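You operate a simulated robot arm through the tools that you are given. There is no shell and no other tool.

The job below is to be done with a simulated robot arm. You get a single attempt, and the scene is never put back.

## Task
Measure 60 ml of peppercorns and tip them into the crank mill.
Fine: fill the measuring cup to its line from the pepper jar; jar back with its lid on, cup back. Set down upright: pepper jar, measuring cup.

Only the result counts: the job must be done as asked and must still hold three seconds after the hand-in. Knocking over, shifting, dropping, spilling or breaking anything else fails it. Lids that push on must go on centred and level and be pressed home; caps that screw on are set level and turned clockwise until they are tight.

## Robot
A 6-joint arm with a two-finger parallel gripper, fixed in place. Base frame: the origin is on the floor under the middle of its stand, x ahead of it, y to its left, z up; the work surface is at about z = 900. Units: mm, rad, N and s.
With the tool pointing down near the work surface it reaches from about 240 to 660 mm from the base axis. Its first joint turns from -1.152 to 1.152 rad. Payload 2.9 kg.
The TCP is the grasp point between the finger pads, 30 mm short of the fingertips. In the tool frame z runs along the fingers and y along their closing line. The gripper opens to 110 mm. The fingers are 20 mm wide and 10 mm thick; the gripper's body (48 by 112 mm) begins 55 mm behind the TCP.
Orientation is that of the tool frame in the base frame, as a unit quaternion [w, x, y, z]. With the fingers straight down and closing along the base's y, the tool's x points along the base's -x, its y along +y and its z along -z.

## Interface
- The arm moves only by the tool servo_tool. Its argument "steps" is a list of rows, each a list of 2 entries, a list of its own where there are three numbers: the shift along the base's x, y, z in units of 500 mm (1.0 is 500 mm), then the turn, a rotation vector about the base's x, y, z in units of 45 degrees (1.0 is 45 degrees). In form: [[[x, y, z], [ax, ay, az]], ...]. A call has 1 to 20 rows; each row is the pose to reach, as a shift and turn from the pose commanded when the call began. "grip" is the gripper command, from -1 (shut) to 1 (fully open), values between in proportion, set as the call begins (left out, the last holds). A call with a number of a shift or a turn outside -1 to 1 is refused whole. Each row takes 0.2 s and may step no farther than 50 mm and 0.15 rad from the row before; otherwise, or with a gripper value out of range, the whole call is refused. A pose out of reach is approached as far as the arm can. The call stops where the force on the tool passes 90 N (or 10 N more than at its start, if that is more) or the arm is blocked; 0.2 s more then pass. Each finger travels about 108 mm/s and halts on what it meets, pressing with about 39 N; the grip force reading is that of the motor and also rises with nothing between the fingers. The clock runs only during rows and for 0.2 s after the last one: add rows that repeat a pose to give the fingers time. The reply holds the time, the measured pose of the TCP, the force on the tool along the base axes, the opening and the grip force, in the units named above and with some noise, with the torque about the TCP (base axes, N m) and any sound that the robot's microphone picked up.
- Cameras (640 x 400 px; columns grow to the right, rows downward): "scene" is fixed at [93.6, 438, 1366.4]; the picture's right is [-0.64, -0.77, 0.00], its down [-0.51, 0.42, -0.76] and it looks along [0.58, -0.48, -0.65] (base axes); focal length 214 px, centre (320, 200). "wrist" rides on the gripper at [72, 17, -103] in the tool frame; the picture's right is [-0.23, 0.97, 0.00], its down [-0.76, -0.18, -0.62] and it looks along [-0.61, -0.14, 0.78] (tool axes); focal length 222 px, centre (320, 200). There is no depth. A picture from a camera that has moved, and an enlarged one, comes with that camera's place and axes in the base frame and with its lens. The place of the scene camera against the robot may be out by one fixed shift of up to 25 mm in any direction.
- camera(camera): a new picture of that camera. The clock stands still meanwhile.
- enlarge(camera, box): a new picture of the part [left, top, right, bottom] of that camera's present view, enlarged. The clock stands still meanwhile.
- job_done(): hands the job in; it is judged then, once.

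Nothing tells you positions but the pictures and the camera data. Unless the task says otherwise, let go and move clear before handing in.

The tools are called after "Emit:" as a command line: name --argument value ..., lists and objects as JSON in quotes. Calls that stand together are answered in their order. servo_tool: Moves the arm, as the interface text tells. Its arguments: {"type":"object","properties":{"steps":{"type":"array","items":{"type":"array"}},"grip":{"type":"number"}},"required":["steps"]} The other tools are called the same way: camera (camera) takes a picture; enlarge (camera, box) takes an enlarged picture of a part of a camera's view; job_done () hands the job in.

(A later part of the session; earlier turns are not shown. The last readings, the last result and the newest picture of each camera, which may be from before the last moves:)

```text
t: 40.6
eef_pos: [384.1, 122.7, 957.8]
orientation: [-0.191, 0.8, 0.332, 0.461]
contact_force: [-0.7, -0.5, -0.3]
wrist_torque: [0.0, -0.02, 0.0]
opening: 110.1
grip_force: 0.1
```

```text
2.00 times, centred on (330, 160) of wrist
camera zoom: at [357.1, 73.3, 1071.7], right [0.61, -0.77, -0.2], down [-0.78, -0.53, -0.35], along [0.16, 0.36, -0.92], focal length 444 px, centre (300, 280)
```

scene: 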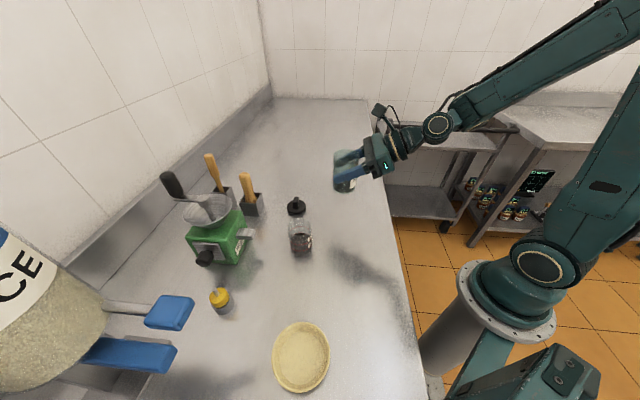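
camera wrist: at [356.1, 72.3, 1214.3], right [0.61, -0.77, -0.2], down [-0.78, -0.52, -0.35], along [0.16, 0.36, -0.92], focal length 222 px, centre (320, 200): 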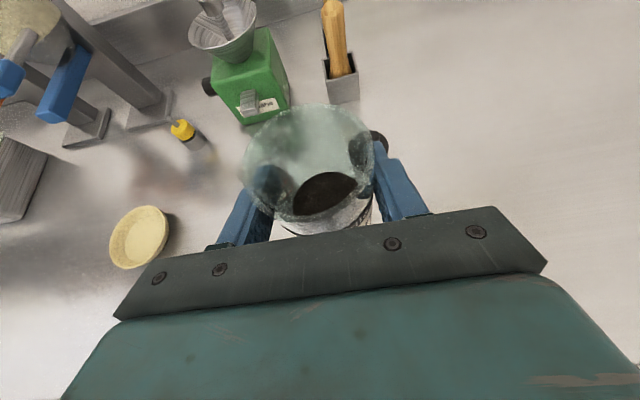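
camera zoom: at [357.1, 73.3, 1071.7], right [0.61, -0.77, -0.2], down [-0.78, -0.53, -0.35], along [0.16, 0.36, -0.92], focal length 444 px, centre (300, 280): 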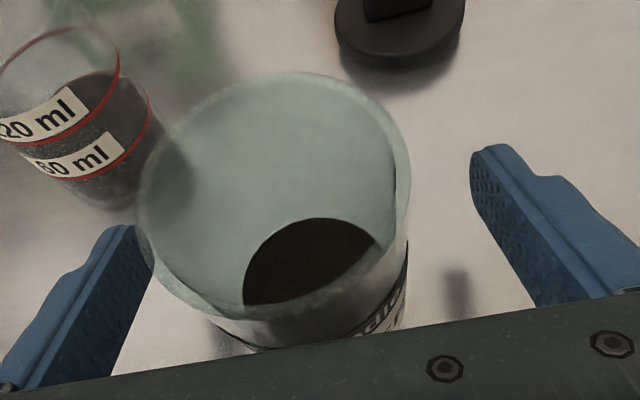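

The jar is standing upright, open, at its place. Now I'll raise and return to tool-down so I can take a flat, level look at the cup's fill against the line.

Emit:
servo_tool --steps '[[[0, 0, 0.07], [0, 0, 0]], [[0, 0, 0.15], [0, 0, 0]], [[0, 0, 0.24], [0, 0, 0]], [[0, 0, 0.33], [0, 0, 0]], [[0, 0, 0.42], [0, 0, 0]]]'

Emit:
servo_tool --steps '[[[-0.01, 0.02, 0], [-0.118, 0.118, 0]], [[-0.02, 0.04, 0], [-0.236, 0.236, 0]], [[-0.03, 0.06, 0], [-0.3535, 0.3535, 0]], [[-0.04, 0.08, 0], [-0.471, 0.471, 0]], [[-0.05, 0.1, 0], [-0.589, 0.589, 0]], [[-0.06, 0.12, 0], [-0.707, 0.707, 0]]]'

Emit:
servo_tool --steps '[[[0, 0.02, 0], [-0.118, 0.118, 0]], [[0, 0.04, 0], [-0.2357, 0.2357, 0]], [[0, 0.04, 0], [-0.2357, 0.2357, 0]]]'

Emit:
servo_tool --steps '[[[0, 0, 0], [0, 0, 0.1667]], [[0, 0, 0], [0, 0, 0.3333]], [[0, 0, 0], [0, 0, 0.5]], [[0, 0, 0], [0, 0, 0.6667]], [[0, 0, 0], [0, 0, 0.8333]], [[0, 0, 0], [0, 0, 1.0]]]'

Emit:
camera --camera "wrist"

```text
t: 41.8
eef_pos: [385.7, 125.3, 1164.8]
orientation: [-0.192, 0.801, 0.332, 0.461]
contact_force: [0.3, -0.1, -0.5]
wrist_torque: [-0.01, -0.02, 0.02]
opening: 110.2
grip_force: 0.1
```

```text
t: 43.2
eef_pos: [355.2, 182.9, 1168.0]
orientation: [-0.049, 0.916, 0.379, 0.12]
contact_force: [1.1, -0.6, 0.3]
wrist_torque: [-0.03, -0.03, -0.01]
opening: 110.0
grip_force: 0.0
```

```text
t: 44.0
eef_pos: [353.6, 202.5, 1167.6]
orientation: [-0.001, 0.924, 0.383, -0.001]
contact_force: [0.4, -0.4, 0.3]
wrist_torque: [-0.01, -0.01, 0.01]
opening: 109.9
grip_force: 0.1
```

```text
t: 45.4
eef_pos: [355.6, 201.4, 1168.2]
orientation: [0.0, 0.706, 0.708, 0.0]
contact_force: [0.4, -0.1, -0.5]
wrist_torque: [-0.02, -0.01, -0.02]
opening: 109.8
grip_force: 0.0
```

```text
taken
camera wrist: at [370.3, 274.1, 1270.9], right [0.97, -0.23, 0.0], down [-0.18, -0.76, 0.62], along [-0.14, -0.61, -0.78], focal length 222 px, centre (320, 200)
```

wrist: 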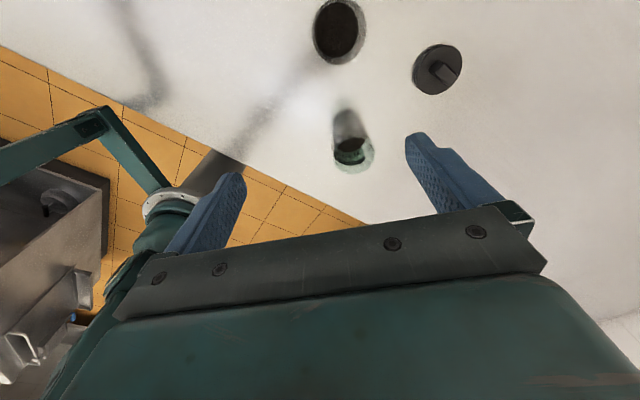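

Emit:
enlarge --camera "wrist" --box '[300, 0, 375, 70]'

Emit:
enlarge --camera "wrist" --box '[320, 100, 390, 180]'

Emit:
enlarge --camera "wrist" --box '[405, 35, 470, 105]'

```text
5.71 times, centred on (338, 35) of wrist
camera zoom: at [370.3, 274.1, 1270.9], right [0.97, -0.23, 0.0], down [-0.18, -0.76, 0.62], along [-0.14, -0.61, -0.78], focal length 1269 px, centre (220, 1143)
```

zoom: 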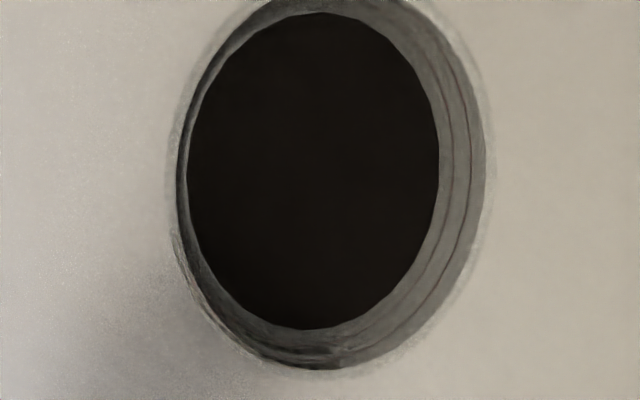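

```text
5.00 times, centred on (355, 140) of wrist
camera zoom: at [370.3, 274.1, 1270.9], right [0.97, -0.23, 0.0], down [-0.18, -0.76, 0.62], along [-0.14, -0.61, -0.78], focal length 1111 px, centre (145, 500)
```

zoom: 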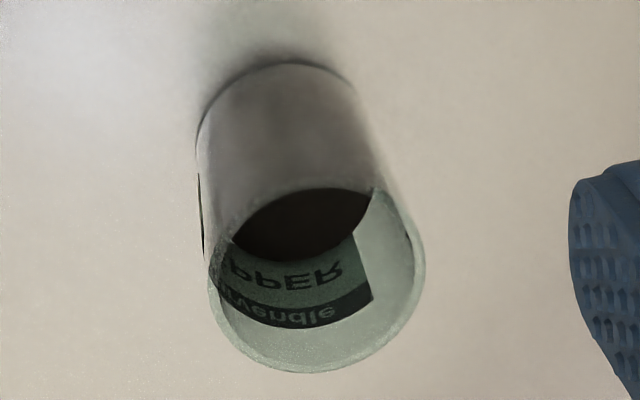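

```text
5.71 times, centred on (438, 70) of wrist
camera zoom: at [370.3, 274.1, 1270.9], right [0.97, -0.23, 0.0], down [-0.18, -0.76, 0.62], along [-0.14, -0.61, -0.78], focal length 1269 px, centre (-351, 943)
```

zoom: 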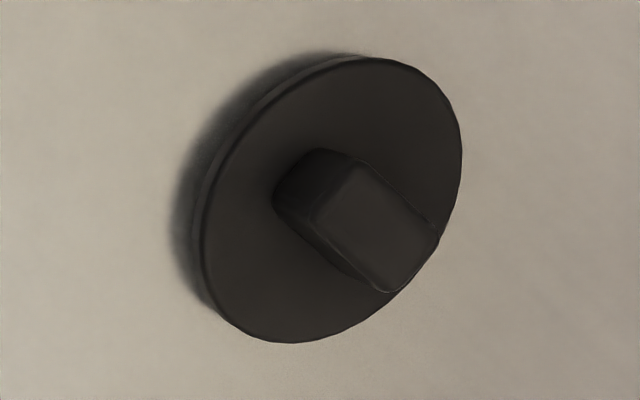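

From overhead the content disc (radius about 27) and ring gap (2.6 mm) put the fill at the 60 ml line within about half a millimetre, so I accept it. Next is the lid at about (521.5,183): I'll turn the hand to ψ=135° and go above it.

Emit:
servo_tool --steps '[[[0.055, -0.006, -0.03], [0, 0, 0.1667]], [[0.11, -0.012, -0.06], [0, 0, 0.3333]], [[0.165, -0.018, -0.09], [0, 0, 0.5]], [[0.22, -0.024, -0.12], [0, 0, 0.6667]], [[0.275, -0.03, -0.15], [0, 0, 0.8333]], [[0.333, -0.038, -0.18], [0, 0, 1.0]], [[0.333, -0.038, -0.18], [0, 0, 1.0]]]'

Emit:
camera --camera "wrist"

Emit:
camera --camera "scene"

```text
t: 47.0
eef_pos: [523.7, 181.5, 1077.7]
orientation: [0.0, 0.382, 0.924, 0.0]
contact_force: [-1.2, 0.1, -0.8]
wrist_torque: [0.03, -0.02, 0.07]
opening: 110.0
grip_force: 0.0
```

```text
taken
camera wrist: at [482.5, 245.3, 1181.5], right [0.85, 0.53, 0.0], down [0.41, -0.66, 0.62], along [0.33, -0.53, -0.78], focal length 222 px, centre (320, 200)
```

wrist: 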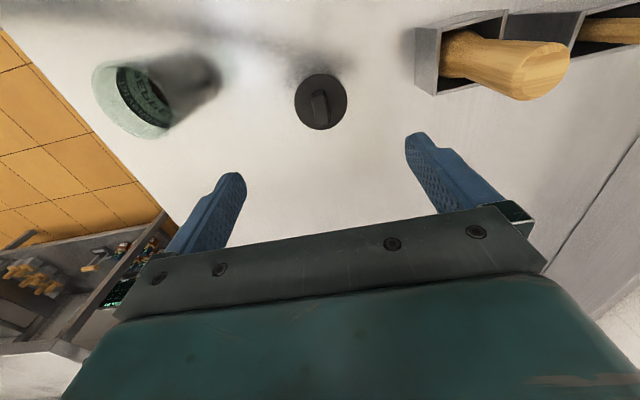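

```text
taken
```

scene: 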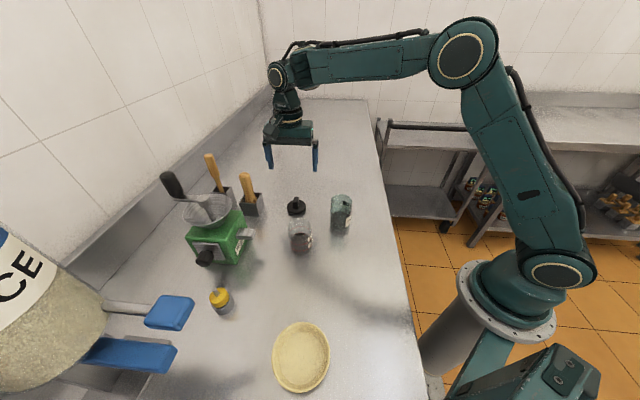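

Emit:
enlarge --camera "wrist" --box '[285, 65, 355, 135]'

```text
5.71 times, centred on (320, 100) of wrist
camera zoom: at [482.5, 245.3, 1181.5], right [0.85, 0.53, 0.0], down [0.41, -0.66, 0.62], along [0.33, -0.53, -0.78], focal length 1269 px, centre (320, 771)
```

zoom: 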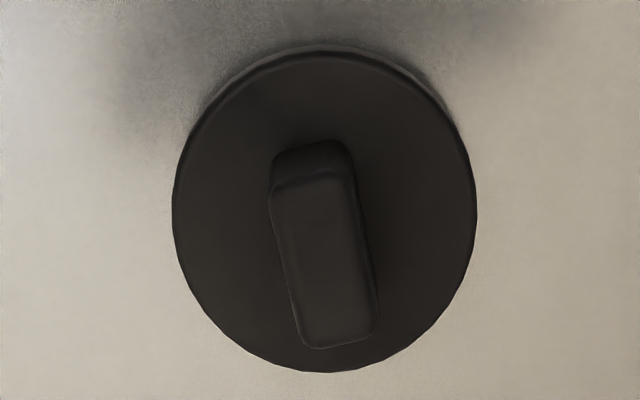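

Lid centre is (522.2,183.8) with the fin along −47°, nearly perpendicular to the closing line. I'll descend with the fingers straddling the fin.

Emit:
servo_tool --steps '[[[0, 0.003, -0.06], [0, 0, 0]], [[0, 0.003, -0.13], [0, 0, 0]], [[0, 0.003, -0.2], [0, 0, 0]], [[0, 0.003, -0.245], [0, 0, 0]], [[0, 0.003, -0.264], [0, 0, 0]]]' --grip 0.45

Emit:
camera --camera "wrist"

Emit:
enlarge --camera "scene" --box '[240, 130, 350, 260]'

```text
t: 48.2
eef_pos: [522.8, 184.9, 946.9]
orientation: [0.0, 0.382, 0.924, 0.0]
contact_force: [0.6, -0.4, 0.1]
wrist_torque: [-0.04, -0.01, -0.03]
opening: 79.6
grip_force: 0.1
```

```text
taken
camera wrist: at [481.8, 247.3, 1049.8], right [0.85, 0.53, 0.0], down [0.41, -0.66, 0.62], along [0.33, -0.53, -0.78], focal length 222 px, centre (320, 200)
```

wrist: 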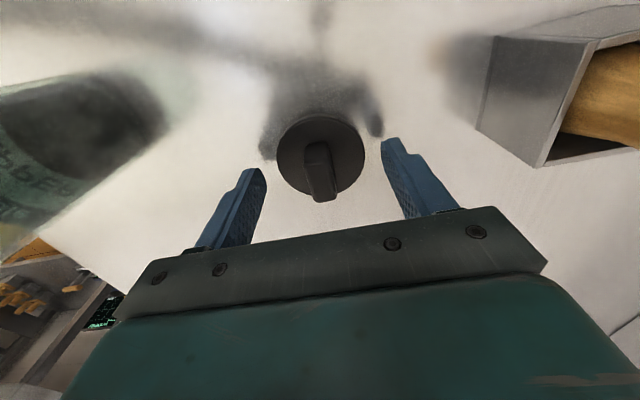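

```text
3.08 times, centred on (295, 195) of scene
camera zoom: at [93.6, 438.0, 1366.4], right [-0.64, -0.77, 0.0], down [-0.51, 0.42, -0.76], along [0.58, -0.48, -0.65], focal length 660 px, centre (397, 215)
```

zoom: 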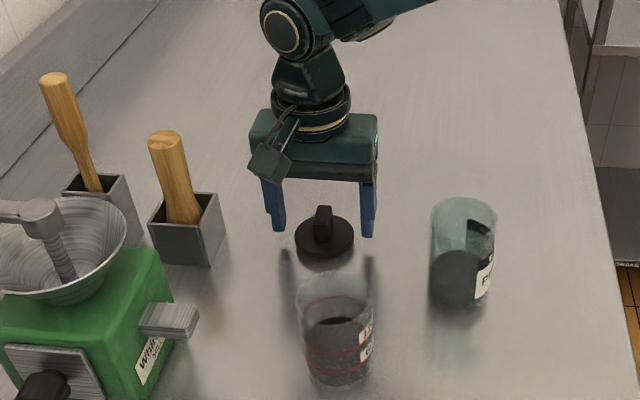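

Emit:
servo_tool --steps '[[[0, 0, 0], [0, 0, 0]], [[0, 0, 0], [0, 0, 0]], [[0, 0, 0], [0, 0, 0]], [[0, 0, 0], [0, 0, 0]]]' --grip -1

Emit:
enlarge --camera "wrist" --box '[200, 80, 440, 240]'

```text
t: 49.2
eef_pos: [521.9, 184.5, 946.9]
orientation: [-0.001, 0.383, 0.924, 0.0]
contact_force: [0.3, 0.0, -0.6]
wrist_torque: [0.01, 0.02, -0.03]
opening: 14.5
grip_force: 39.0
```

```text
2.50 times, centred on (320, 160) of wrist
camera zoom: at [481.8, 247.3, 1050.3], right [0.85, 0.53, 0.0], down [0.41, -0.66, 0.62], along [0.33, -0.53, -0.78], focal length 555 px, centre (320, 300)
```

zoom: 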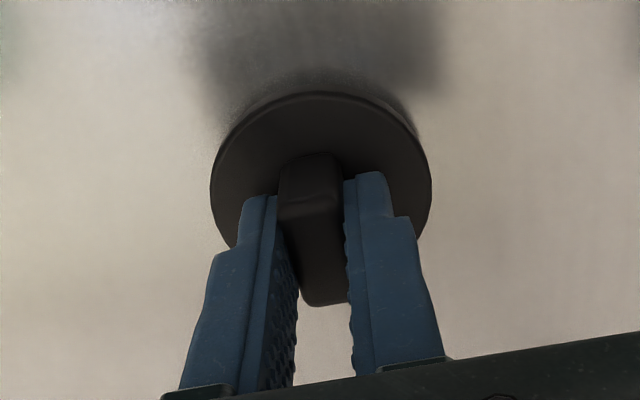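

Gripped the fin (14.5 mm). I'll lift and check the lid hangs level.

Emit:
servo_tool --steps '[[[0, 0, 0.02], [0, 0, 0]], [[0, 0, 0.08], [0, 0, 0]], [[0, 0, 0.16], [0, 0, 0]], [[0, 0, 0.24], [0, 0, 0]], [[0, 0, 0.3], [0, 0, 0]]]'

Emit:
enlarge --camera "scene" --box '[240, 90, 350, 220]'

Emit:
camera --camera "wrist"

```text
t: 50.4
eef_pos: [519.4, 183.3, 1094.3]
orientation: [0.0, 0.382, 0.924, 0.0]
contact_force: [-0.5, 0.5, 0.3]
wrist_torque: [-0.01, 0.03, -0.02]
opening: 14.7
grip_force: 39.2
```

```text
3.08 times, centred on (295, 155) of scene
camera zoom: at [93.6, 438.0, 1366.4], right [-0.64, -0.77, 0.0], down [-0.51, 0.42, -0.76], along [0.58, -0.48, -0.65], focal length 660 px, centre (397, 338)
```

zoom: 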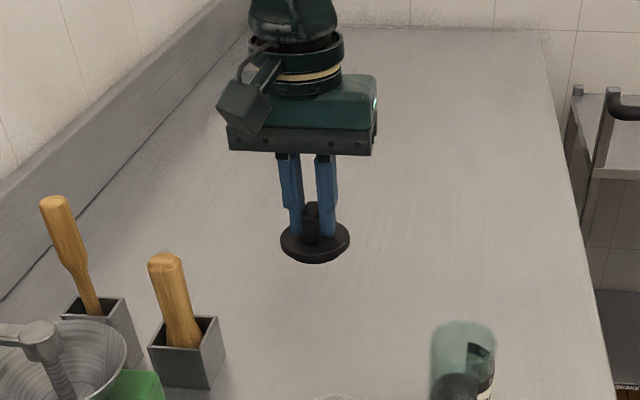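

```text
taken
camera wrist: at [478.7, 247.2, 1197.1], right [0.85, 0.53, 0.0], down [0.41, -0.66, 0.62], along [0.33, -0.53, -0.78], focal length 222 px, centre (320, 200)
```

wrist: 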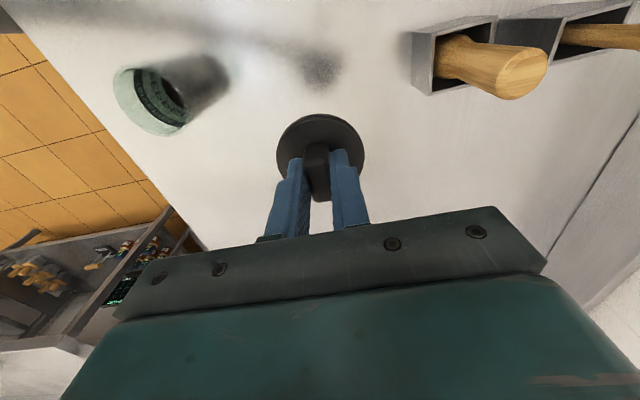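

Emit:
enlarge --camera "wrist" --box '[260, 100, 380, 210]'

```text
3.64 times, centred on (320, 155) of wrist
camera zoom: at [478.7, 247.2, 1197.1], right [0.85, 0.53, 0.0], down [0.41, -0.66, 0.62], along [0.33, -0.53, -0.78], focal length 808 px, centre (320, 364)
```

zoom: 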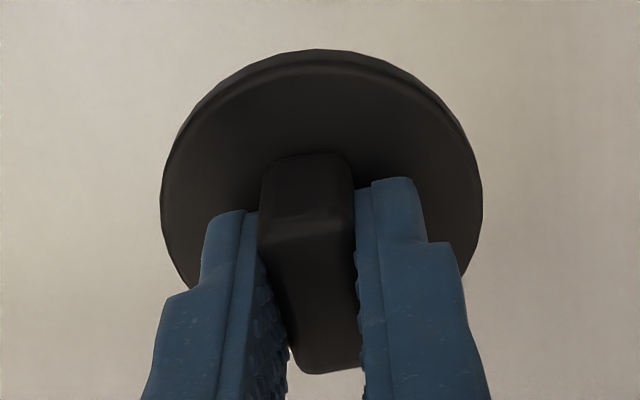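

Emit:
servo_tool --steps '[[[0, 0, 0], [0, 0, 0]]]'

Emit:
enlarge --camera "wrist" --box '[270, 105, 370, 165]'

```text
t: 50.8
eef_pos: [518.4, 183.8, 1094.2]
orientation: [0.0, 0.383, 0.924, 0.0]
contact_force: [-0.5, 0.5, -0.7]
wrist_torque: [0.0, -0.01, 0.02]
opening: 14.8
grip_force: 39.0
```

```text
6.40 times, centred on (320, 135) of wrist
camera zoom: at [478.7, 247.2, 1197.0], right [0.85, 0.53, 0.0], down [0.41, -0.66, 0.62], along [0.33, -0.53, -0.78], focal length 1422 px, centre (320, 616)
```

zoom: 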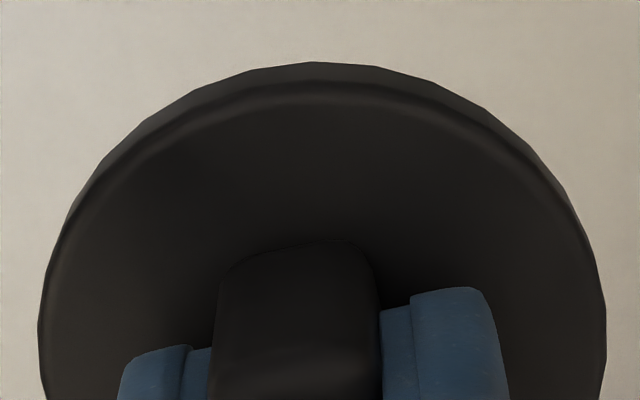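

Emit:
enlarge --camera "wrist" --box '[100, 40, 240, 150]'

Emit:
enlarge --camera "scene" --box '[320, 180, 370, 245]'

```text
3.64 times, centred on (170, 95) of wrist
camera zoom: at [478.7, 247.2, 1197.0], right [0.85, 0.53, 0.0], down [0.41, -0.66, 0.62], along [0.33, -0.53, -0.78], focal length 808 px, centre (866, 582)
```

zoom: 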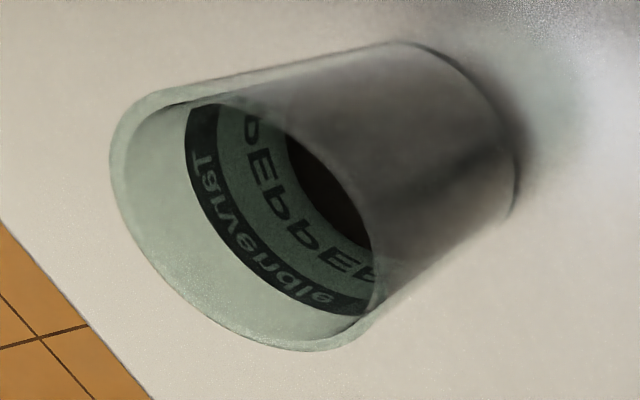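

```text
6.15 times, centred on (345, 212) of scene
camera zoom: at [93.6, 438.0, 1366.4], right [-0.64, -0.77, 0.0], down [-0.51, 0.42, -0.76], along [0.58, -0.48, -0.65], focal length 1320 px, centre (166, 123)
```

zoom: 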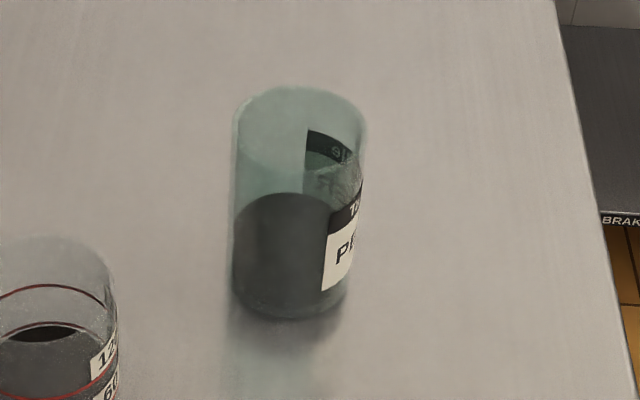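

The jar is now at about (385,124.5), and the lid centre sits about (3.3,−2.3) mm from the TCP. I'll carry the lid to hover over the jar and check alignment.

Emit:
servo_tool --steps '[[[-0.055, -0.023, 0], [0, 0, 0]], [[-0.11, -0.046, 0], [0, 0, 0]], [[-0.165, -0.069, -0.01], [0, 0, 0]], [[-0.22, -0.092, -0.02], [0, 0, 0]], [[-0.2738, -0.114, -0.03], [0, 0, 0]], [[-0.2738, -0.114, -0.03], [0, 0, 0]]]'

Emit:
camera --camera "wrist"

Emit:
enlarge --camera "scene" --box '[290, 110, 410, 250]'

```text
t: 52.2
eef_pos: [383.4, 126.0, 1081.1]
orientation: [0.0, 0.383, 0.924, 0.0]
contact_force: [0.3, -0.1, 1.1]
wrist_torque: [-0.01, 0.04, 0.01]
opening: 14.4
grip_force: 39.0
```

```text
taken
camera wrist: at [342.7, 189.3, 1184.5], right [0.85, 0.53, 0.0], down [0.41, -0.66, 0.62], along [0.33, -0.53, -0.78], focal length 222 px, centre (320, 200)
```

wrist: 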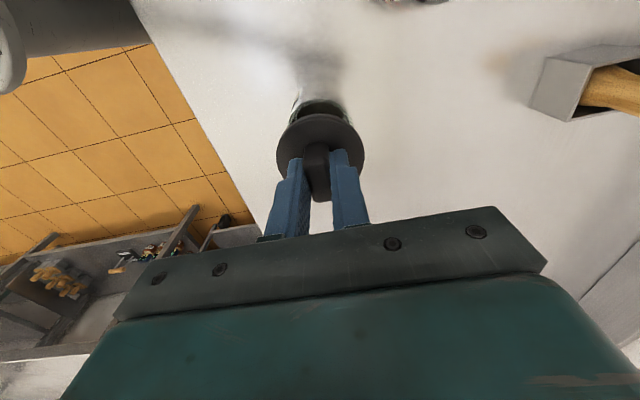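

```text
2.86 times, centred on (350, 180) of scene
camera zoom: at [93.6, 437.9, 1366.4], right [-0.64, -0.77, 0.0], down [-0.51, 0.42, -0.76], along [0.58, -0.48, -0.65], focal length 613 px, centre (234, 257)
```

zoom: 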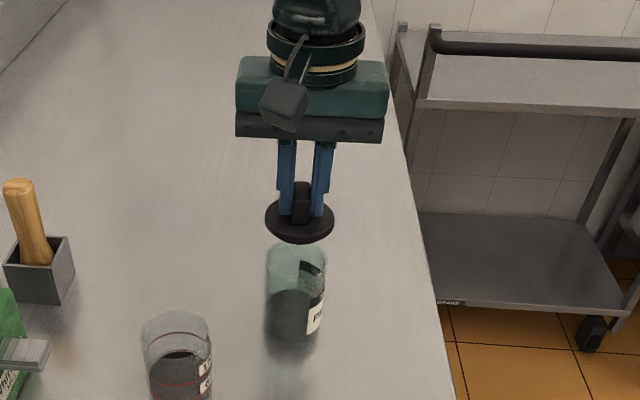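

Emit:
enlarge --camera "wrist" --box '[265, 80, 375, 170]'

Emit:
enlarge --camera "scene" --box '[325, 160, 375, 240]'

```text
4.44 times, centred on (320, 125) of wrist
camera zoom: at [342.7, 189.3, 1184.5], right [0.85, 0.53, 0.0], down [0.41, -0.66, 0.62], along [0.33, -0.53, -0.78], focal length 987 px, centre (320, 533)
```

zoom: 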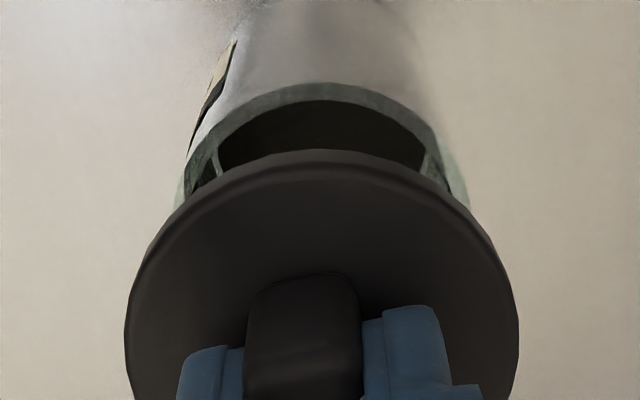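

```text
5.00 times, centred on (350, 200) of scene
camera zoom: at [93.6, 437.9, 1366.4], right [-0.64, -0.77, 0.0], down [-0.51, 0.42, -0.76], along [0.58, -0.48, -0.65], focal length 1072 px, centre (170, 200)
```

zoom: 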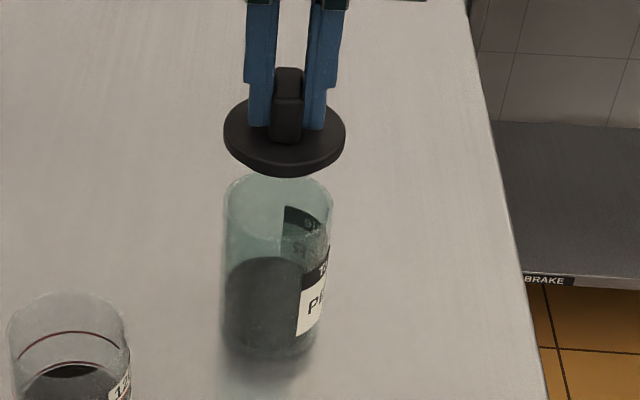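

Lid and jar line up within about a millimetre in both views. I'll lower to just above the rim, then go gently.

Emit:
servo_tool --steps '[[[0, 0, -0.03], [0, 0, 0]], [[0, 0, -0.056], [0, 0, 0]], [[0, 0, -0.064], [0, 0, 0]], [[0, 0, -0.064], [0, 0, 0]]]'

Emit:
enlarge --camera "scene" --box '[325, 160, 375, 240]'

Emit:
enlarge --camera "wrist" --box '[265, 80, 375, 170]'

```text
t: 53.2
eef_pos: [382.9, 127.6, 1048.4]
orientation: [0.0, 0.382, 0.924, -0.001]
contact_force: [-0.5, -0.3, -0.5]
wrist_torque: [-0.01, -0.02, -0.04]
opening: 14.6
grip_force: 39.2
```

```text
5.00 times, centred on (350, 200) of scene
camera zoom: at [93.6, 438.0, 1366.4], right [-0.64, -0.77, 0.0], down [-0.51, 0.42, -0.76], along [0.58, -0.48, -0.65], focal length 1072 px, centre (170, 200)
```

zoom: 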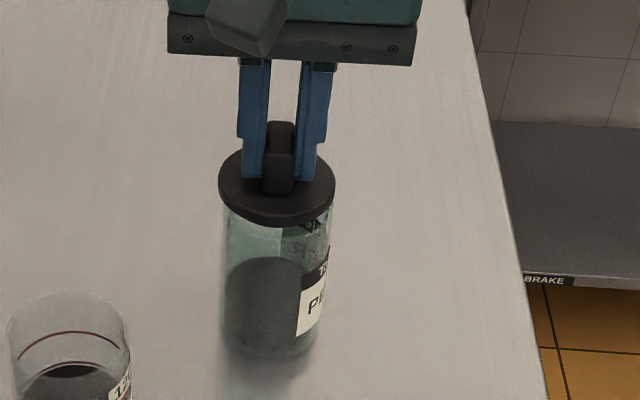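

```text
4.44 times, centred on (320, 125) of wrist
camera zoom: at [343.7, 190.9, 1151.5], right [0.85, 0.53, 0.0], down [0.41, -0.66, 0.62], along [0.33, -0.53, -0.78], focal length 987 px, centre (320, 533)
```

zoom: 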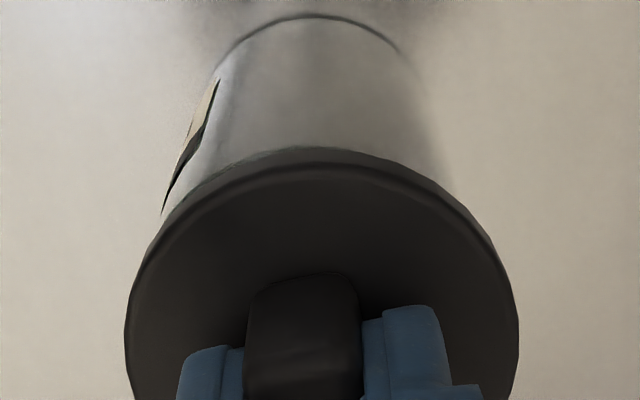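

The last move drifted the hand about 2 mm along the closing direction. I'll correct that before touching.

Emit:
servo_tool --steps '[[[-0.0028, -0.0028, 0], [0, 0, 0]], [[-0.0028, -0.0028, 0], [0, 0, 0]], [[-0.0028, -0.0028, 0], [0, 0, 0]]]'

Emit:
enlarge --camera "wrist" --box '[265, 80, 375, 170]'

Emit:
enlarge --camera "scene" --box '[330, 180, 365, 230]'

```text
t: 54.0
eef_pos: [384.2, 125.8, 1049.0]
orientation: [0.001, 0.383, 0.924, -0.001]
contact_force: [-0.5, -0.1, 0.3]
wrist_torque: [0.03, 0.02, -0.02]
opening: 14.4
grip_force: 38.8
```

```text
4.44 times, centred on (320, 125) of wrist
camera zoom: at [342.8, 189.3, 1152.5], right [0.85, 0.53, 0.0], down [0.41, -0.66, 0.62], along [0.33, -0.53, -0.78], focal length 987 px, centre (320, 533)
```

zoom: 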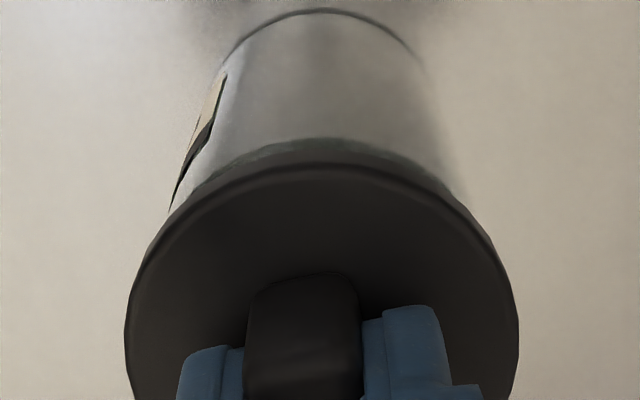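

```text
8.00 times, centred on (348, 205) of scene
camera zoom: at [93.6, 438.0, 1366.4], right [-0.64, -0.77, 0.0], down [-0.51, 0.42, -0.76], along [0.58, -0.48, -0.65], focal length 1716 px, centre (100, 160)
```

zoom: 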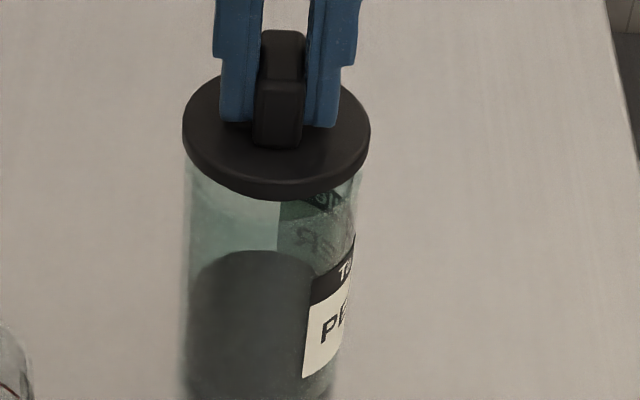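

Aligned within about 1 mm. Now lowering in small steps, watching the force.

Emit:
servo_tool --steps '[[[-0.001, 0.001, -0.008], [0, 0, 0]], [[-0.001, 0.001, -0.008], [0, 0, 0]]]'

Emit:
servo_tool --steps '[[[0, 0, -0.004], [0, 0, 0]], [[0, 0, -0.004], [0, 0, 0]]]'

```text
t: 54.6
eef_pos: [381.6, 126.3, 1045.7]
orientation: [0.0, 0.383, 0.924, 0.0]
contact_force: [0.0, -0.2, 0.2]
wrist_torque: [0.0, 0.03, -0.02]
opening: 14.6
grip_force: 39.1
```

```text
t: 55.2
eef_pos: [381.2, 127.8, 1043.9]
orientation: [0.0, 0.383, 0.924, 0.0]
contact_force: [-0.2, 0.5, -0.6]
wrist_torque: [0.03, -0.02, 0.04]
opening: 14.8
grip_force: 38.4
```

Emit:
servo_tool --steps '[[[0, 0, -0.003], [0, 0, 0]], [[0, 0, -0.003], [0, 0, 0]]]'

Emit:
enlarge --camera "wrist" --box '[265, 80, 375, 170]'

Emit:
enlarge --camera "scene" --box '[330, 180, 365, 230]'

```text
t: 55.8
eef_pos: [381.2, 126.1, 1042.4]
orientation: [-0.001, 0.383, 0.924, 0.0]
contact_force: [0.0, -0.2, -0.1]
wrist_torque: [-0.01, 0.01, -0.01]
opening: 14.4
grip_force: 39.1
```

```text
4.44 times, centred on (320, 125) of wrist
camera zoom: at [341.4, 190.0, 1145.5], right [0.85, 0.53, 0.0], down [0.41, -0.66, 0.62], along [0.33, -0.53, -0.78], focal length 987 px, centre (320, 533)
```

zoom: 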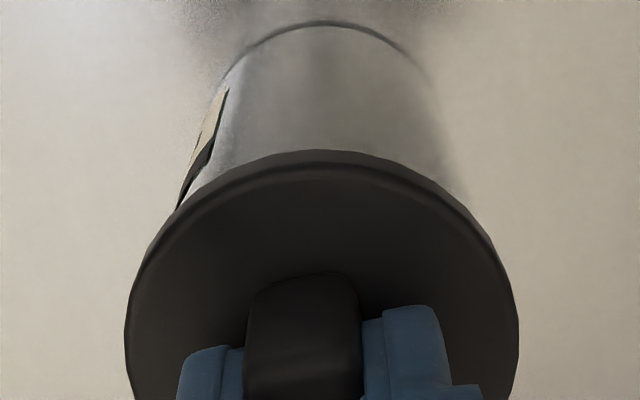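

```text
8.00 times, centred on (348, 205) of scene
camera zoom: at [93.6, 438.0, 1366.4], right [-0.64, -0.77, 0.0], down [-0.51, 0.42, -0.76], along [0.58, -0.48, -0.65], focal length 1716 px, centre (100, 160)
```

zoom: 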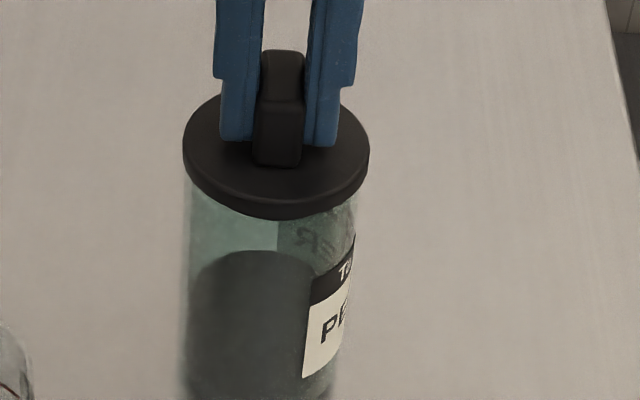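

Emit:
servo_tool --steps '[[[0, 0, -0.003], [0, 0, 0]], [[0, 0, -0.003], [0, 0, 0]]]'

Emit:
servo_tool --steps '[[[0, 0, -0.003], [0, 0, 0]], [[0, 0, -0.003], [0, 0, 0]]]'

```text
t: 56.4
eef_pos: [381.6, 126.9, 1040.7]
orientation: [0.001, 0.383, 0.924, 0.0]
contact_force: [-1.5, -1.2, 10.8]
wrist_torque: [0.08, 0.19, 0.02]
opening: 14.4
grip_force: 38.9
```

```text
t: 57.0
eef_pos: [382.6, 125.9, 1041.8]
orientation: [0.002, 0.382, 0.924, 0.002]
contact_force: [-6.4, 0.6, 36.5]
wrist_torque: [0.52, 0.7, 0.04]
opening: 14.7
grip_force: 39.3
```

Emit:
enlarge --camera "wrist" --box '[265, 80, 375, 170]'

Emit:
enlarge --camera "scene" --box '[330, 190, 365, 230]'

```text
4.44 times, centred on (320, 125) of wrist
camera zoom: at [341.4, 190.0, 1144.3], right [0.85, 0.53, 0.01], down [0.41, -0.67, 0.62], along [0.33, -0.53, -0.78], focal length 987 px, centre (320, 533)
```

zoom: 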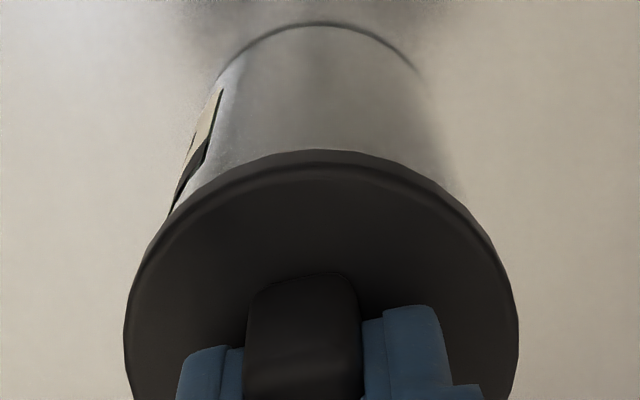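

```text
10.00 times, centred on (348, 210) of scene
camera zoom: at [93.0, 437.8, 1366.5], right [-0.64, -0.77, 0.0], down [-0.5, 0.42, -0.76], along [0.58, -0.48, -0.65], focal length 2145 px, centre (45, 100)
```

zoom: 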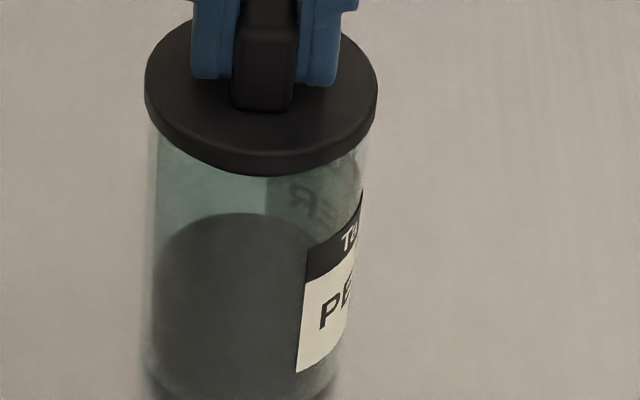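

The lid is on the rim and centred, resisting with about 36 N. I'll press further in small increments and watch for it to seat.

Emit:
servo_tool --steps '[[[0, 0, -0.003], [0, 0, 0]], [[0, 0, -0.003], [0, 0, 0]]]'

Emit:
servo_tool --steps '[[[0, 0, -0.003], [0, 0, 0]], [[0, 0, -0.003], [0, 0, 0]]]'

```text
t: 57.6
eef_pos: [382.3, 125.7, 1041.5]
orientation: [0.002, 0.383, 0.924, 0.002]
contact_force: [-3.0, -3.9, 42.6]
wrist_torque: [0.29, 0.58, 0.06]
opening: 14.4
grip_force: 39.0
```

```text
t: 58.2
eef_pos: [382.5, 127.8, 1039.6]
orientation: [0.005, 0.383, 0.924, 0.004]
contact_force: [-6.2, -4.7, 55.5]
wrist_torque: [0.4, 0.89, 0.16]
opening: 14.4
grip_force: 38.6
```

The torque shows one-sided contact (reaction about 17 mm toward −x+y), meaning the lid sits slightly off toward −x_t. I'll lift a little, re-inspect, and re-centre.

Emit:
servo_tool --steps '[[[0, 0, 0.008], [0, 0, 0]], [[0, 0, 0.02], [0, 0, 0]], [[0, 0, 0.02], [0, 0, 0]]]'

Emit:
enlarge --camera "wrist" --box '[265, 80, 375, 170]'

Emit:
enlarge --camera "scene" --box '[330, 180, 365, 230]'

```text
t: 59.0
eef_pos: [381.5, 127.1, 1045.7]
orientation: [-0.002, 0.383, 0.924, 0.0]
contact_force: [-0.5, -0.1, -0.2]
wrist_torque: [0.01, 0.06, -0.03]
opening: 14.5
grip_force: 39.1
```

```text
4.44 times, centred on (320, 125) of wrist
camera zoom: at [341.2, 189.5, 1147.8], right [0.85, 0.53, 0.0], down [0.41, -0.66, 0.62], along [0.33, -0.53, -0.78], focal length 987 px, centre (320, 533)
```

zoom: 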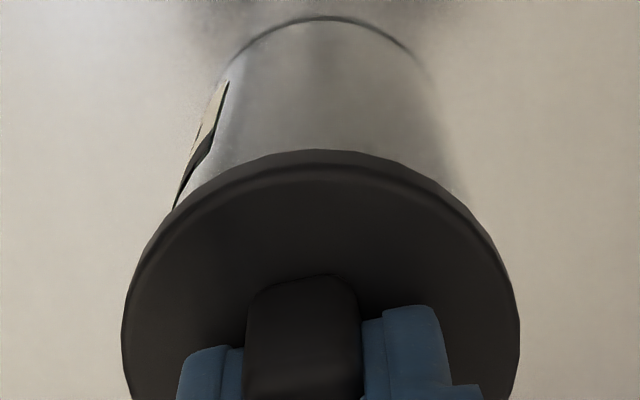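

```text
8.00 times, centred on (348, 205) of scene
camera zoom: at [93.6, 438.0, 1366.4], right [-0.64, -0.77, 0.0], down [-0.51, 0.42, -0.76], along [0.58, -0.48, -0.65], focal length 1716 px, centre (100, 160)
```

zoom: 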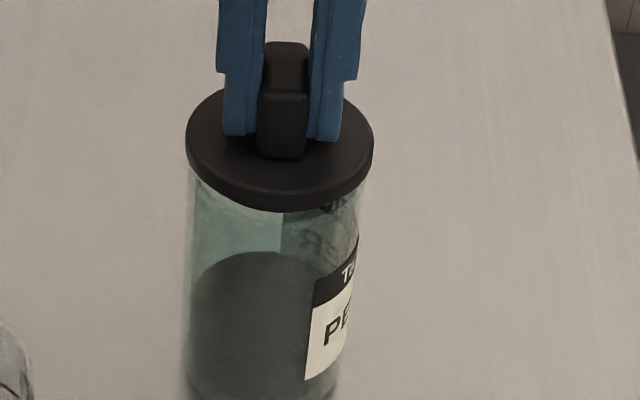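

Emit:
servo_tool --steps '[[[-0.001, 0.001, 0.008], [0, 0, 0]], [[-0.002, 0.002, 0.016], [0, 0, 0]], [[-0.002, 0.002, 0.016], [0, 0, 0]]]'

Emit:
enlarge --camera "wrist" --box '[270, 85, 370, 145]'

Emit:
enlarge --camera "scene" --box '[330, 180, 365, 230]'

```text
t: 59.8
eef_pos: [382.9, 128.2, 1054.2]
orientation: [0.0, 0.383, 0.924, 0.0]
contact_force: [-0.2, 0.3, -0.7]
wrist_torque: [-0.02, -0.03, 0.04]
opening: 14.5
grip_force: 39.1
```

```text
6.40 times, centred on (320, 115) of wrist
camera zoom: at [341.1, 190.4, 1157.5], right [0.85, 0.53, 0.0], down [0.41, -0.66, 0.62], along [0.33, -0.53, -0.78], focal length 1422 px, centre (320, 744)
```

zoom: 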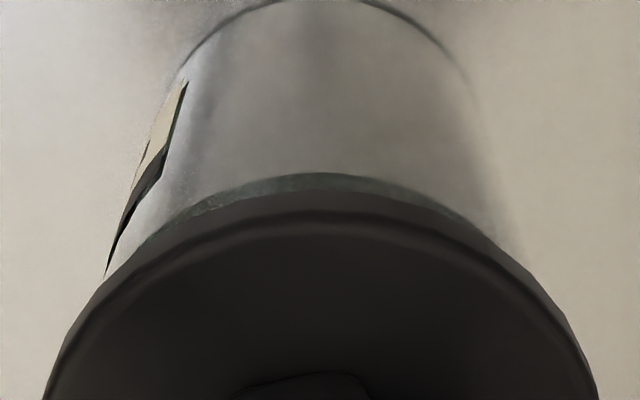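

```text
8.00 times, centred on (348, 205) of scene
camera zoom: at [93.6, 438.0, 1366.4], right [-0.64, -0.77, 0.0], down [-0.51, 0.42, -0.76], along [0.58, -0.48, -0.65], focal length 1716 px, centre (100, 160)
```

zoom: 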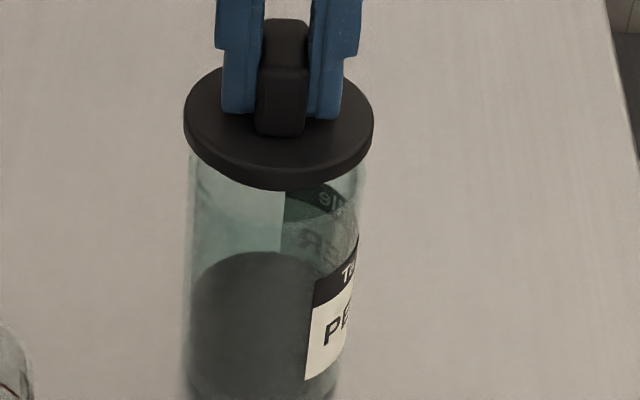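

Now the lid and jar centres agree within about 0.5 mm. Lowering again.

Emit:
servo_tool --steps '[[[0, 0, -0.01], [0, 0, 0]], [[0, 0, -0.018], [0, 0, 0]], [[0, 0, -0.018], [0, 0, 0]]]'

Emit:
enlarge --camera "wrist" --box '[270, 85, 370, 145]'

```text
t: 60.6
eef_pos: [381.8, 126.8, 1044.9]
orientation: [0.0, 0.383, 0.924, 0.0]
contact_force: [0.9, 1.1, 0.7]
wrist_torque: [-0.01, 0.01, -0.01]
opening: 14.5
grip_force: 38.7
```

```text
6.40 times, centred on (320, 115) of wrist
camera zoom: at [341.4, 190.1, 1147.5], right [0.85, 0.53, 0.0], down [0.41, -0.66, 0.62], along [0.33, -0.53, -0.78], focal length 1422 px, centre (320, 744)
```

zoom: 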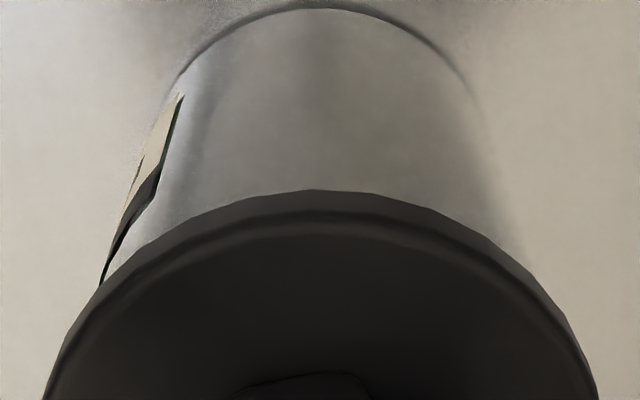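

Emit:
servo_tool --steps '[[[-0.0008, -0.0008, -0.004], [0, 0, 0]], [[-0.0008, -0.0008, -0.004], [0, 0, 0]]]'

Emit:
servo_tool --steps '[[[0, 0, -0.003], [0, 0, 0]], [[0, 0, -0.003], [0, 0, 0]]]'

Emit:
servo_tool --steps '[[[0, 0, -0.003], [0, 0, 0]], [[0, 0, -0.003], [0, 0, 0]]]'

```text
t: 61.2
eef_pos: [381.7, 127.6, 1042.1]
orientation: [0.0, 0.382, 0.924, 0.001]
contact_force: [-0.1, 0.2, -0.5]
wrist_torque: [0.0, -0.01, 0.02]
opening: 14.7
grip_force: 38.6
```

```text
t: 61.8
eef_pos: [382.6, 127.0, 1041.1]
orientation: [0.0, 0.382, 0.924, 0.001]
contact_force: [0.1, -0.5, -0.4]
wrist_torque: [0.04, -0.02, 0.0]
opening: 14.2
grip_force: 38.8
```

```text
t: 62.4
eef_pos: [381.2, 127.0, 1041.1]
orientation: [0.001, 0.383, 0.924, 0.0]
contact_force: [-0.3, 0.0, 5.9]
wrist_torque: [0.06, 0.04, 0.02]
opening: 14.5
grip_force: 38.9
```

Contact is now well centred (torque near zero). Pressing further.

Emit:
servo_tool --steps '[[[0, 0, -0.003], [0, 0, 0]], [[0, 0, -0.003], [0, 0, 0]]]'

Emit:
servo_tool --steps '[[[0, 0, -0.003], [0, 0, 0]], [[0, 0, -0.003], [0, 0, 0]]]'

```text
t: 63.0
eef_pos: [380.8, 127.5, 1041.1]
orientation: [0.002, 0.383, 0.924, 0.001]
contact_force: [-1.8, -0.4, 29.7]
wrist_torque: [0.19, 0.28, 0.03]
opening: 14.6
grip_force: 39.1
```

```text
t: 63.6
eef_pos: [380.6, 127.2, 1040.6]
orientation: [0.003, 0.382, 0.924, 0.003]
contact_force: [-7.8, -3.9, 50.9]
wrist_torque: [0.37, 0.82, 0.11]
opening: 14.6
grip_force: 38.7
```

Emit:
enlarge --camera "scene" --box '[333, 192, 363, 222]'

Emit:
enlarge --camera "wrist" --box '[270, 85, 370, 145]'

```text
13.33 times, centred on (348, 207) of scene
camera zoom: at [92.8, 437.6, 1366.6], right [-0.64, -0.77, 0.0], down [-0.5, 0.42, -0.76], along [0.58, -0.48, -0.65], focal length 2860 px, centre (-53, 107)
```

zoom: 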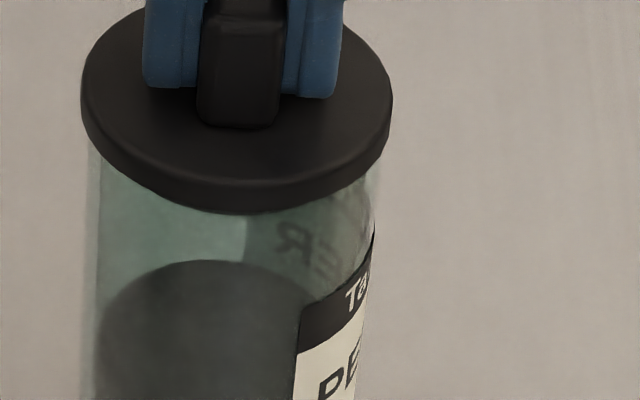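

```text
6.40 times, centred on (320, 115) of wrist
camera zoom: at [340.1, 190.2, 1142.7], right [0.85, 0.53, 0.01], down [0.41, -0.67, 0.62], along [0.33, -0.53, -0.78], focal length 1422 px, centre (320, 744)
```

zoom: 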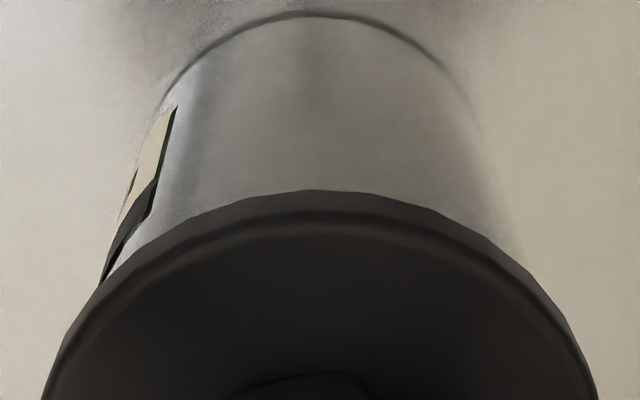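

The lid doesn't go down with 50 N, so I want to see its underside and understand the fit. I'll lift it clear and tilt it toward the scene camera.

Emit:
servo_tool --steps '[[[0, 0, 0.01], [0, 0, 0]], [[0, 0, 0.08], [0, 0, 0]], [[0.01, 0.02, 0.17], [0, 0, 0]], [[0.02, 0.04, 0.26], [0, 0, 0]], [[0.03, 0.06, 0.35], [0, 0, 0]], [[0.03, 0.08, 0.42], [0, 0, 0]]]'

Emit:
servo_tool --steps '[[[0, 0, 0], [0.118, 0.118, 0]], [[0, 0, 0], [0.236, 0.236, 0]], [[0, 0, 0], [0.3535, 0.3535, 0]], [[0, 0, 0], [0.471, 0.471, 0]], [[0, 0, 0], [0.589, 0.589, 0]], [[0, 0, 0], [0.707, 0.707, 0]]]'

Emit:
camera --camera "scene"

```text
t: 65.0
eef_pos: [396.3, 164.9, 1247.1]
orientation: [0.0, 0.383, 0.924, 0.0]
contact_force: [-0.4, 0.3, 0.1]
wrist_torque: [-0.02, -0.04, -0.01]
opening: 14.4
grip_force: 39.0
```

```text
t: 66.4
eef_pos: [385.9, 164.7, 1227.7]
orientation: [-0.202, 0.373, 0.902, 0.084]
contact_force: [0.5, 0.0, -0.4]
wrist_torque: [-0.02, 0.0, 0.03]
opening: 14.4
grip_force: 38.7
out of reach, approached as far as the arm can: row 1, 4, 5, 6
```

```text
taken
```

scene: 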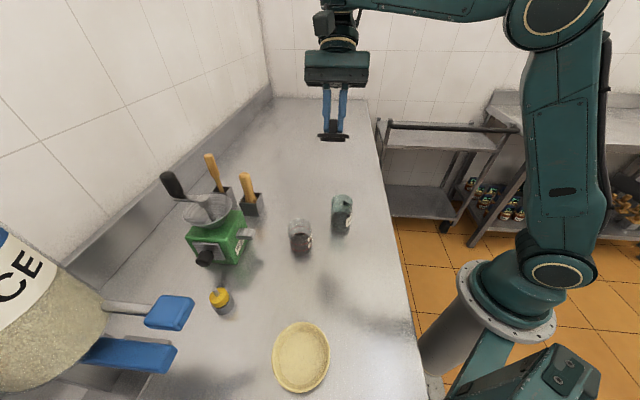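

Emit:
enlarge --camera "scene" --box '[310, 110, 360, 150]'

Emit:
enlarge --camera "scene" --box '[322, 185, 362, 245]'

```text
10.00 times, centred on (335, 130) of scene
camera zoom: at [93.6, 438.0, 1366.4], right [-0.64, -0.77, 0.0], down [-0.51, 0.42, -0.76], along [0.58, -0.48, -0.65], focal length 2145 px, centre (170, 900)
```

zoom: 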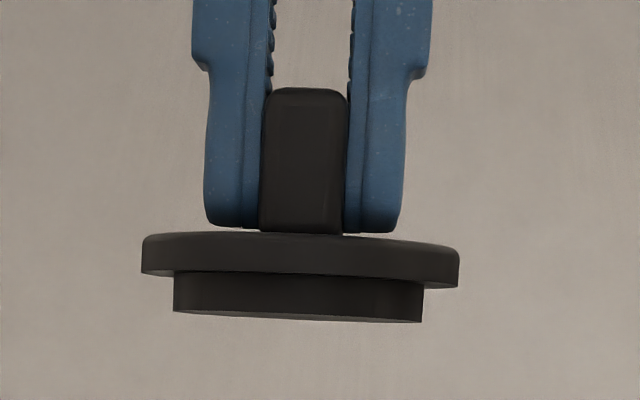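

```text
6.67 times, centred on (342, 215) of scene
camera zoom: at [93.6, 438.0, 1366.4], right [-0.64, -0.77, 0.0], down [-0.51, 0.42, -0.76], along [0.58, -0.48, -0.65], focal length 1430 px, centre (173, 100)
```

zoom: 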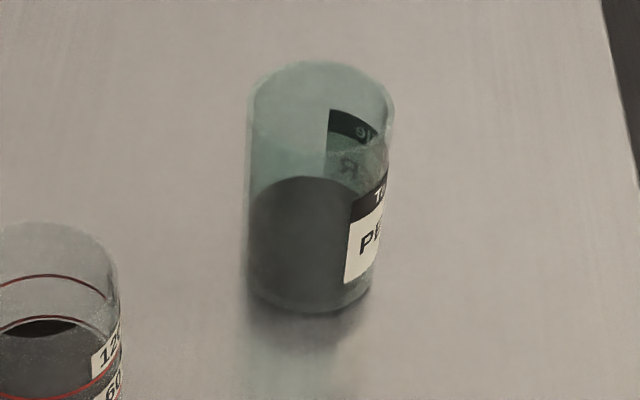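

Now I see it: the lid has a plug (about Ø48 × 8 mm) under the disc that must go inside the jar's mouth, so I was resting the plug on the rim about 2.5–3 mm off. I'll return the hand to vertical and hover again, aimed properly.

Emit:
servo_tool --steps '[[[0, 0, 0], [-0.1, -0.1, 0]], [[0, 0, 0], [-0.2, -0.2, 0]], [[0, 0, 0], [-0.3, -0.3, 0]], [[0, 0, 0], [-0.3975, -0.3975, 0]], [[0, 0, 0], [-0.3975, -0.3975, 0]]]'

```text
t: 67.6
eef_pos: [386.5, 162.8, 1229.9]
orientation: [0.001, 0.382, 0.924, 0.0]
contact_force: [-0.1, -0.6, -0.3]
wrist_torque: [-0.01, 0.0, 0.0]
opening: 14.6
grip_force: 38.7
```

Emit:
servo_tool --steps '[[[-0.002, -0.02, -0.09], [0, 0, 0]], [[-0.004, -0.04, -0.18], [0, 0, 0]], [[-0.006, -0.06, -0.26], [0, 0, 0]], [[-0.0084, -0.077, -0.326], [0, 0, 0]], [[-0.0084, -0.077, -0.326], [0, 0, 0]]]'

Emit:
enlarge --camera "wrist" --box '[265, 80, 375, 170]'

Emit:
enlarge --camera "scene" --box '[325, 165, 375, 225]'

```text
t: 68.8
eef_pos: [442.3, 151.2, 1192.9]
orientation: [-0.001, 0.382, 0.924, 0.0]
contact_force: [0.3, -0.9, 0.1]
wrist_torque: [0.0, -0.01, -0.02]
opening: 14.6
grip_force: 39.1
out of reach, approached as far as the arm can: row 1, 2, 3, 4, 5
```

```text
4.44 times, centred on (320, 125) of wrist
camera zoom: at [402.4, 214.1, 1296.2], right [0.85, 0.53, 0.0], down [0.41, -0.66, 0.62], along [0.33, -0.53, -0.78], focal length 987 px, centre (320, 533)
```

zoom: 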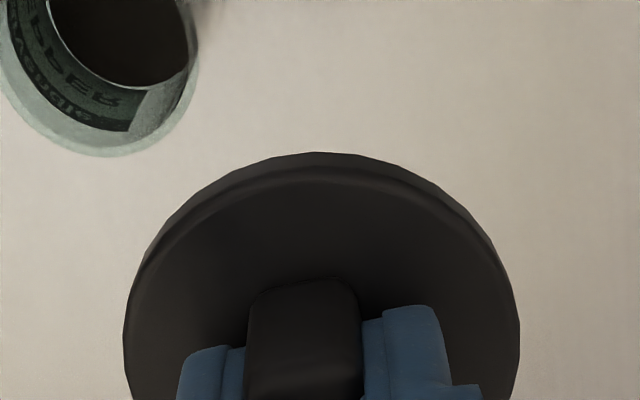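

```text
6.67 times, centred on (350, 195) of scene
camera zoom: at [93.6, 438.0, 1366.4], right [-0.64, -0.77, 0.0], down [-0.51, 0.42, -0.76], along [0.58, -0.48, -0.65], focal length 1430 px, centre (120, 233)
```

zoom: 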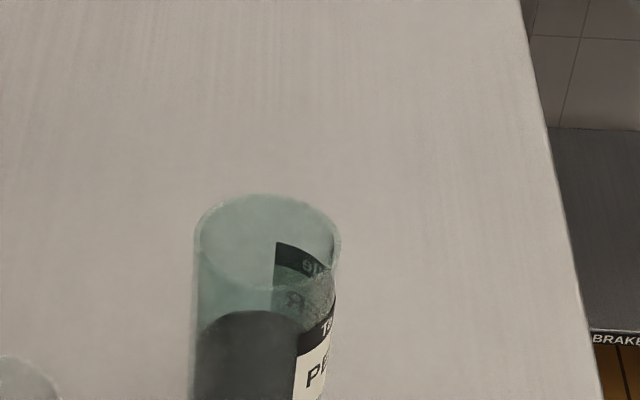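

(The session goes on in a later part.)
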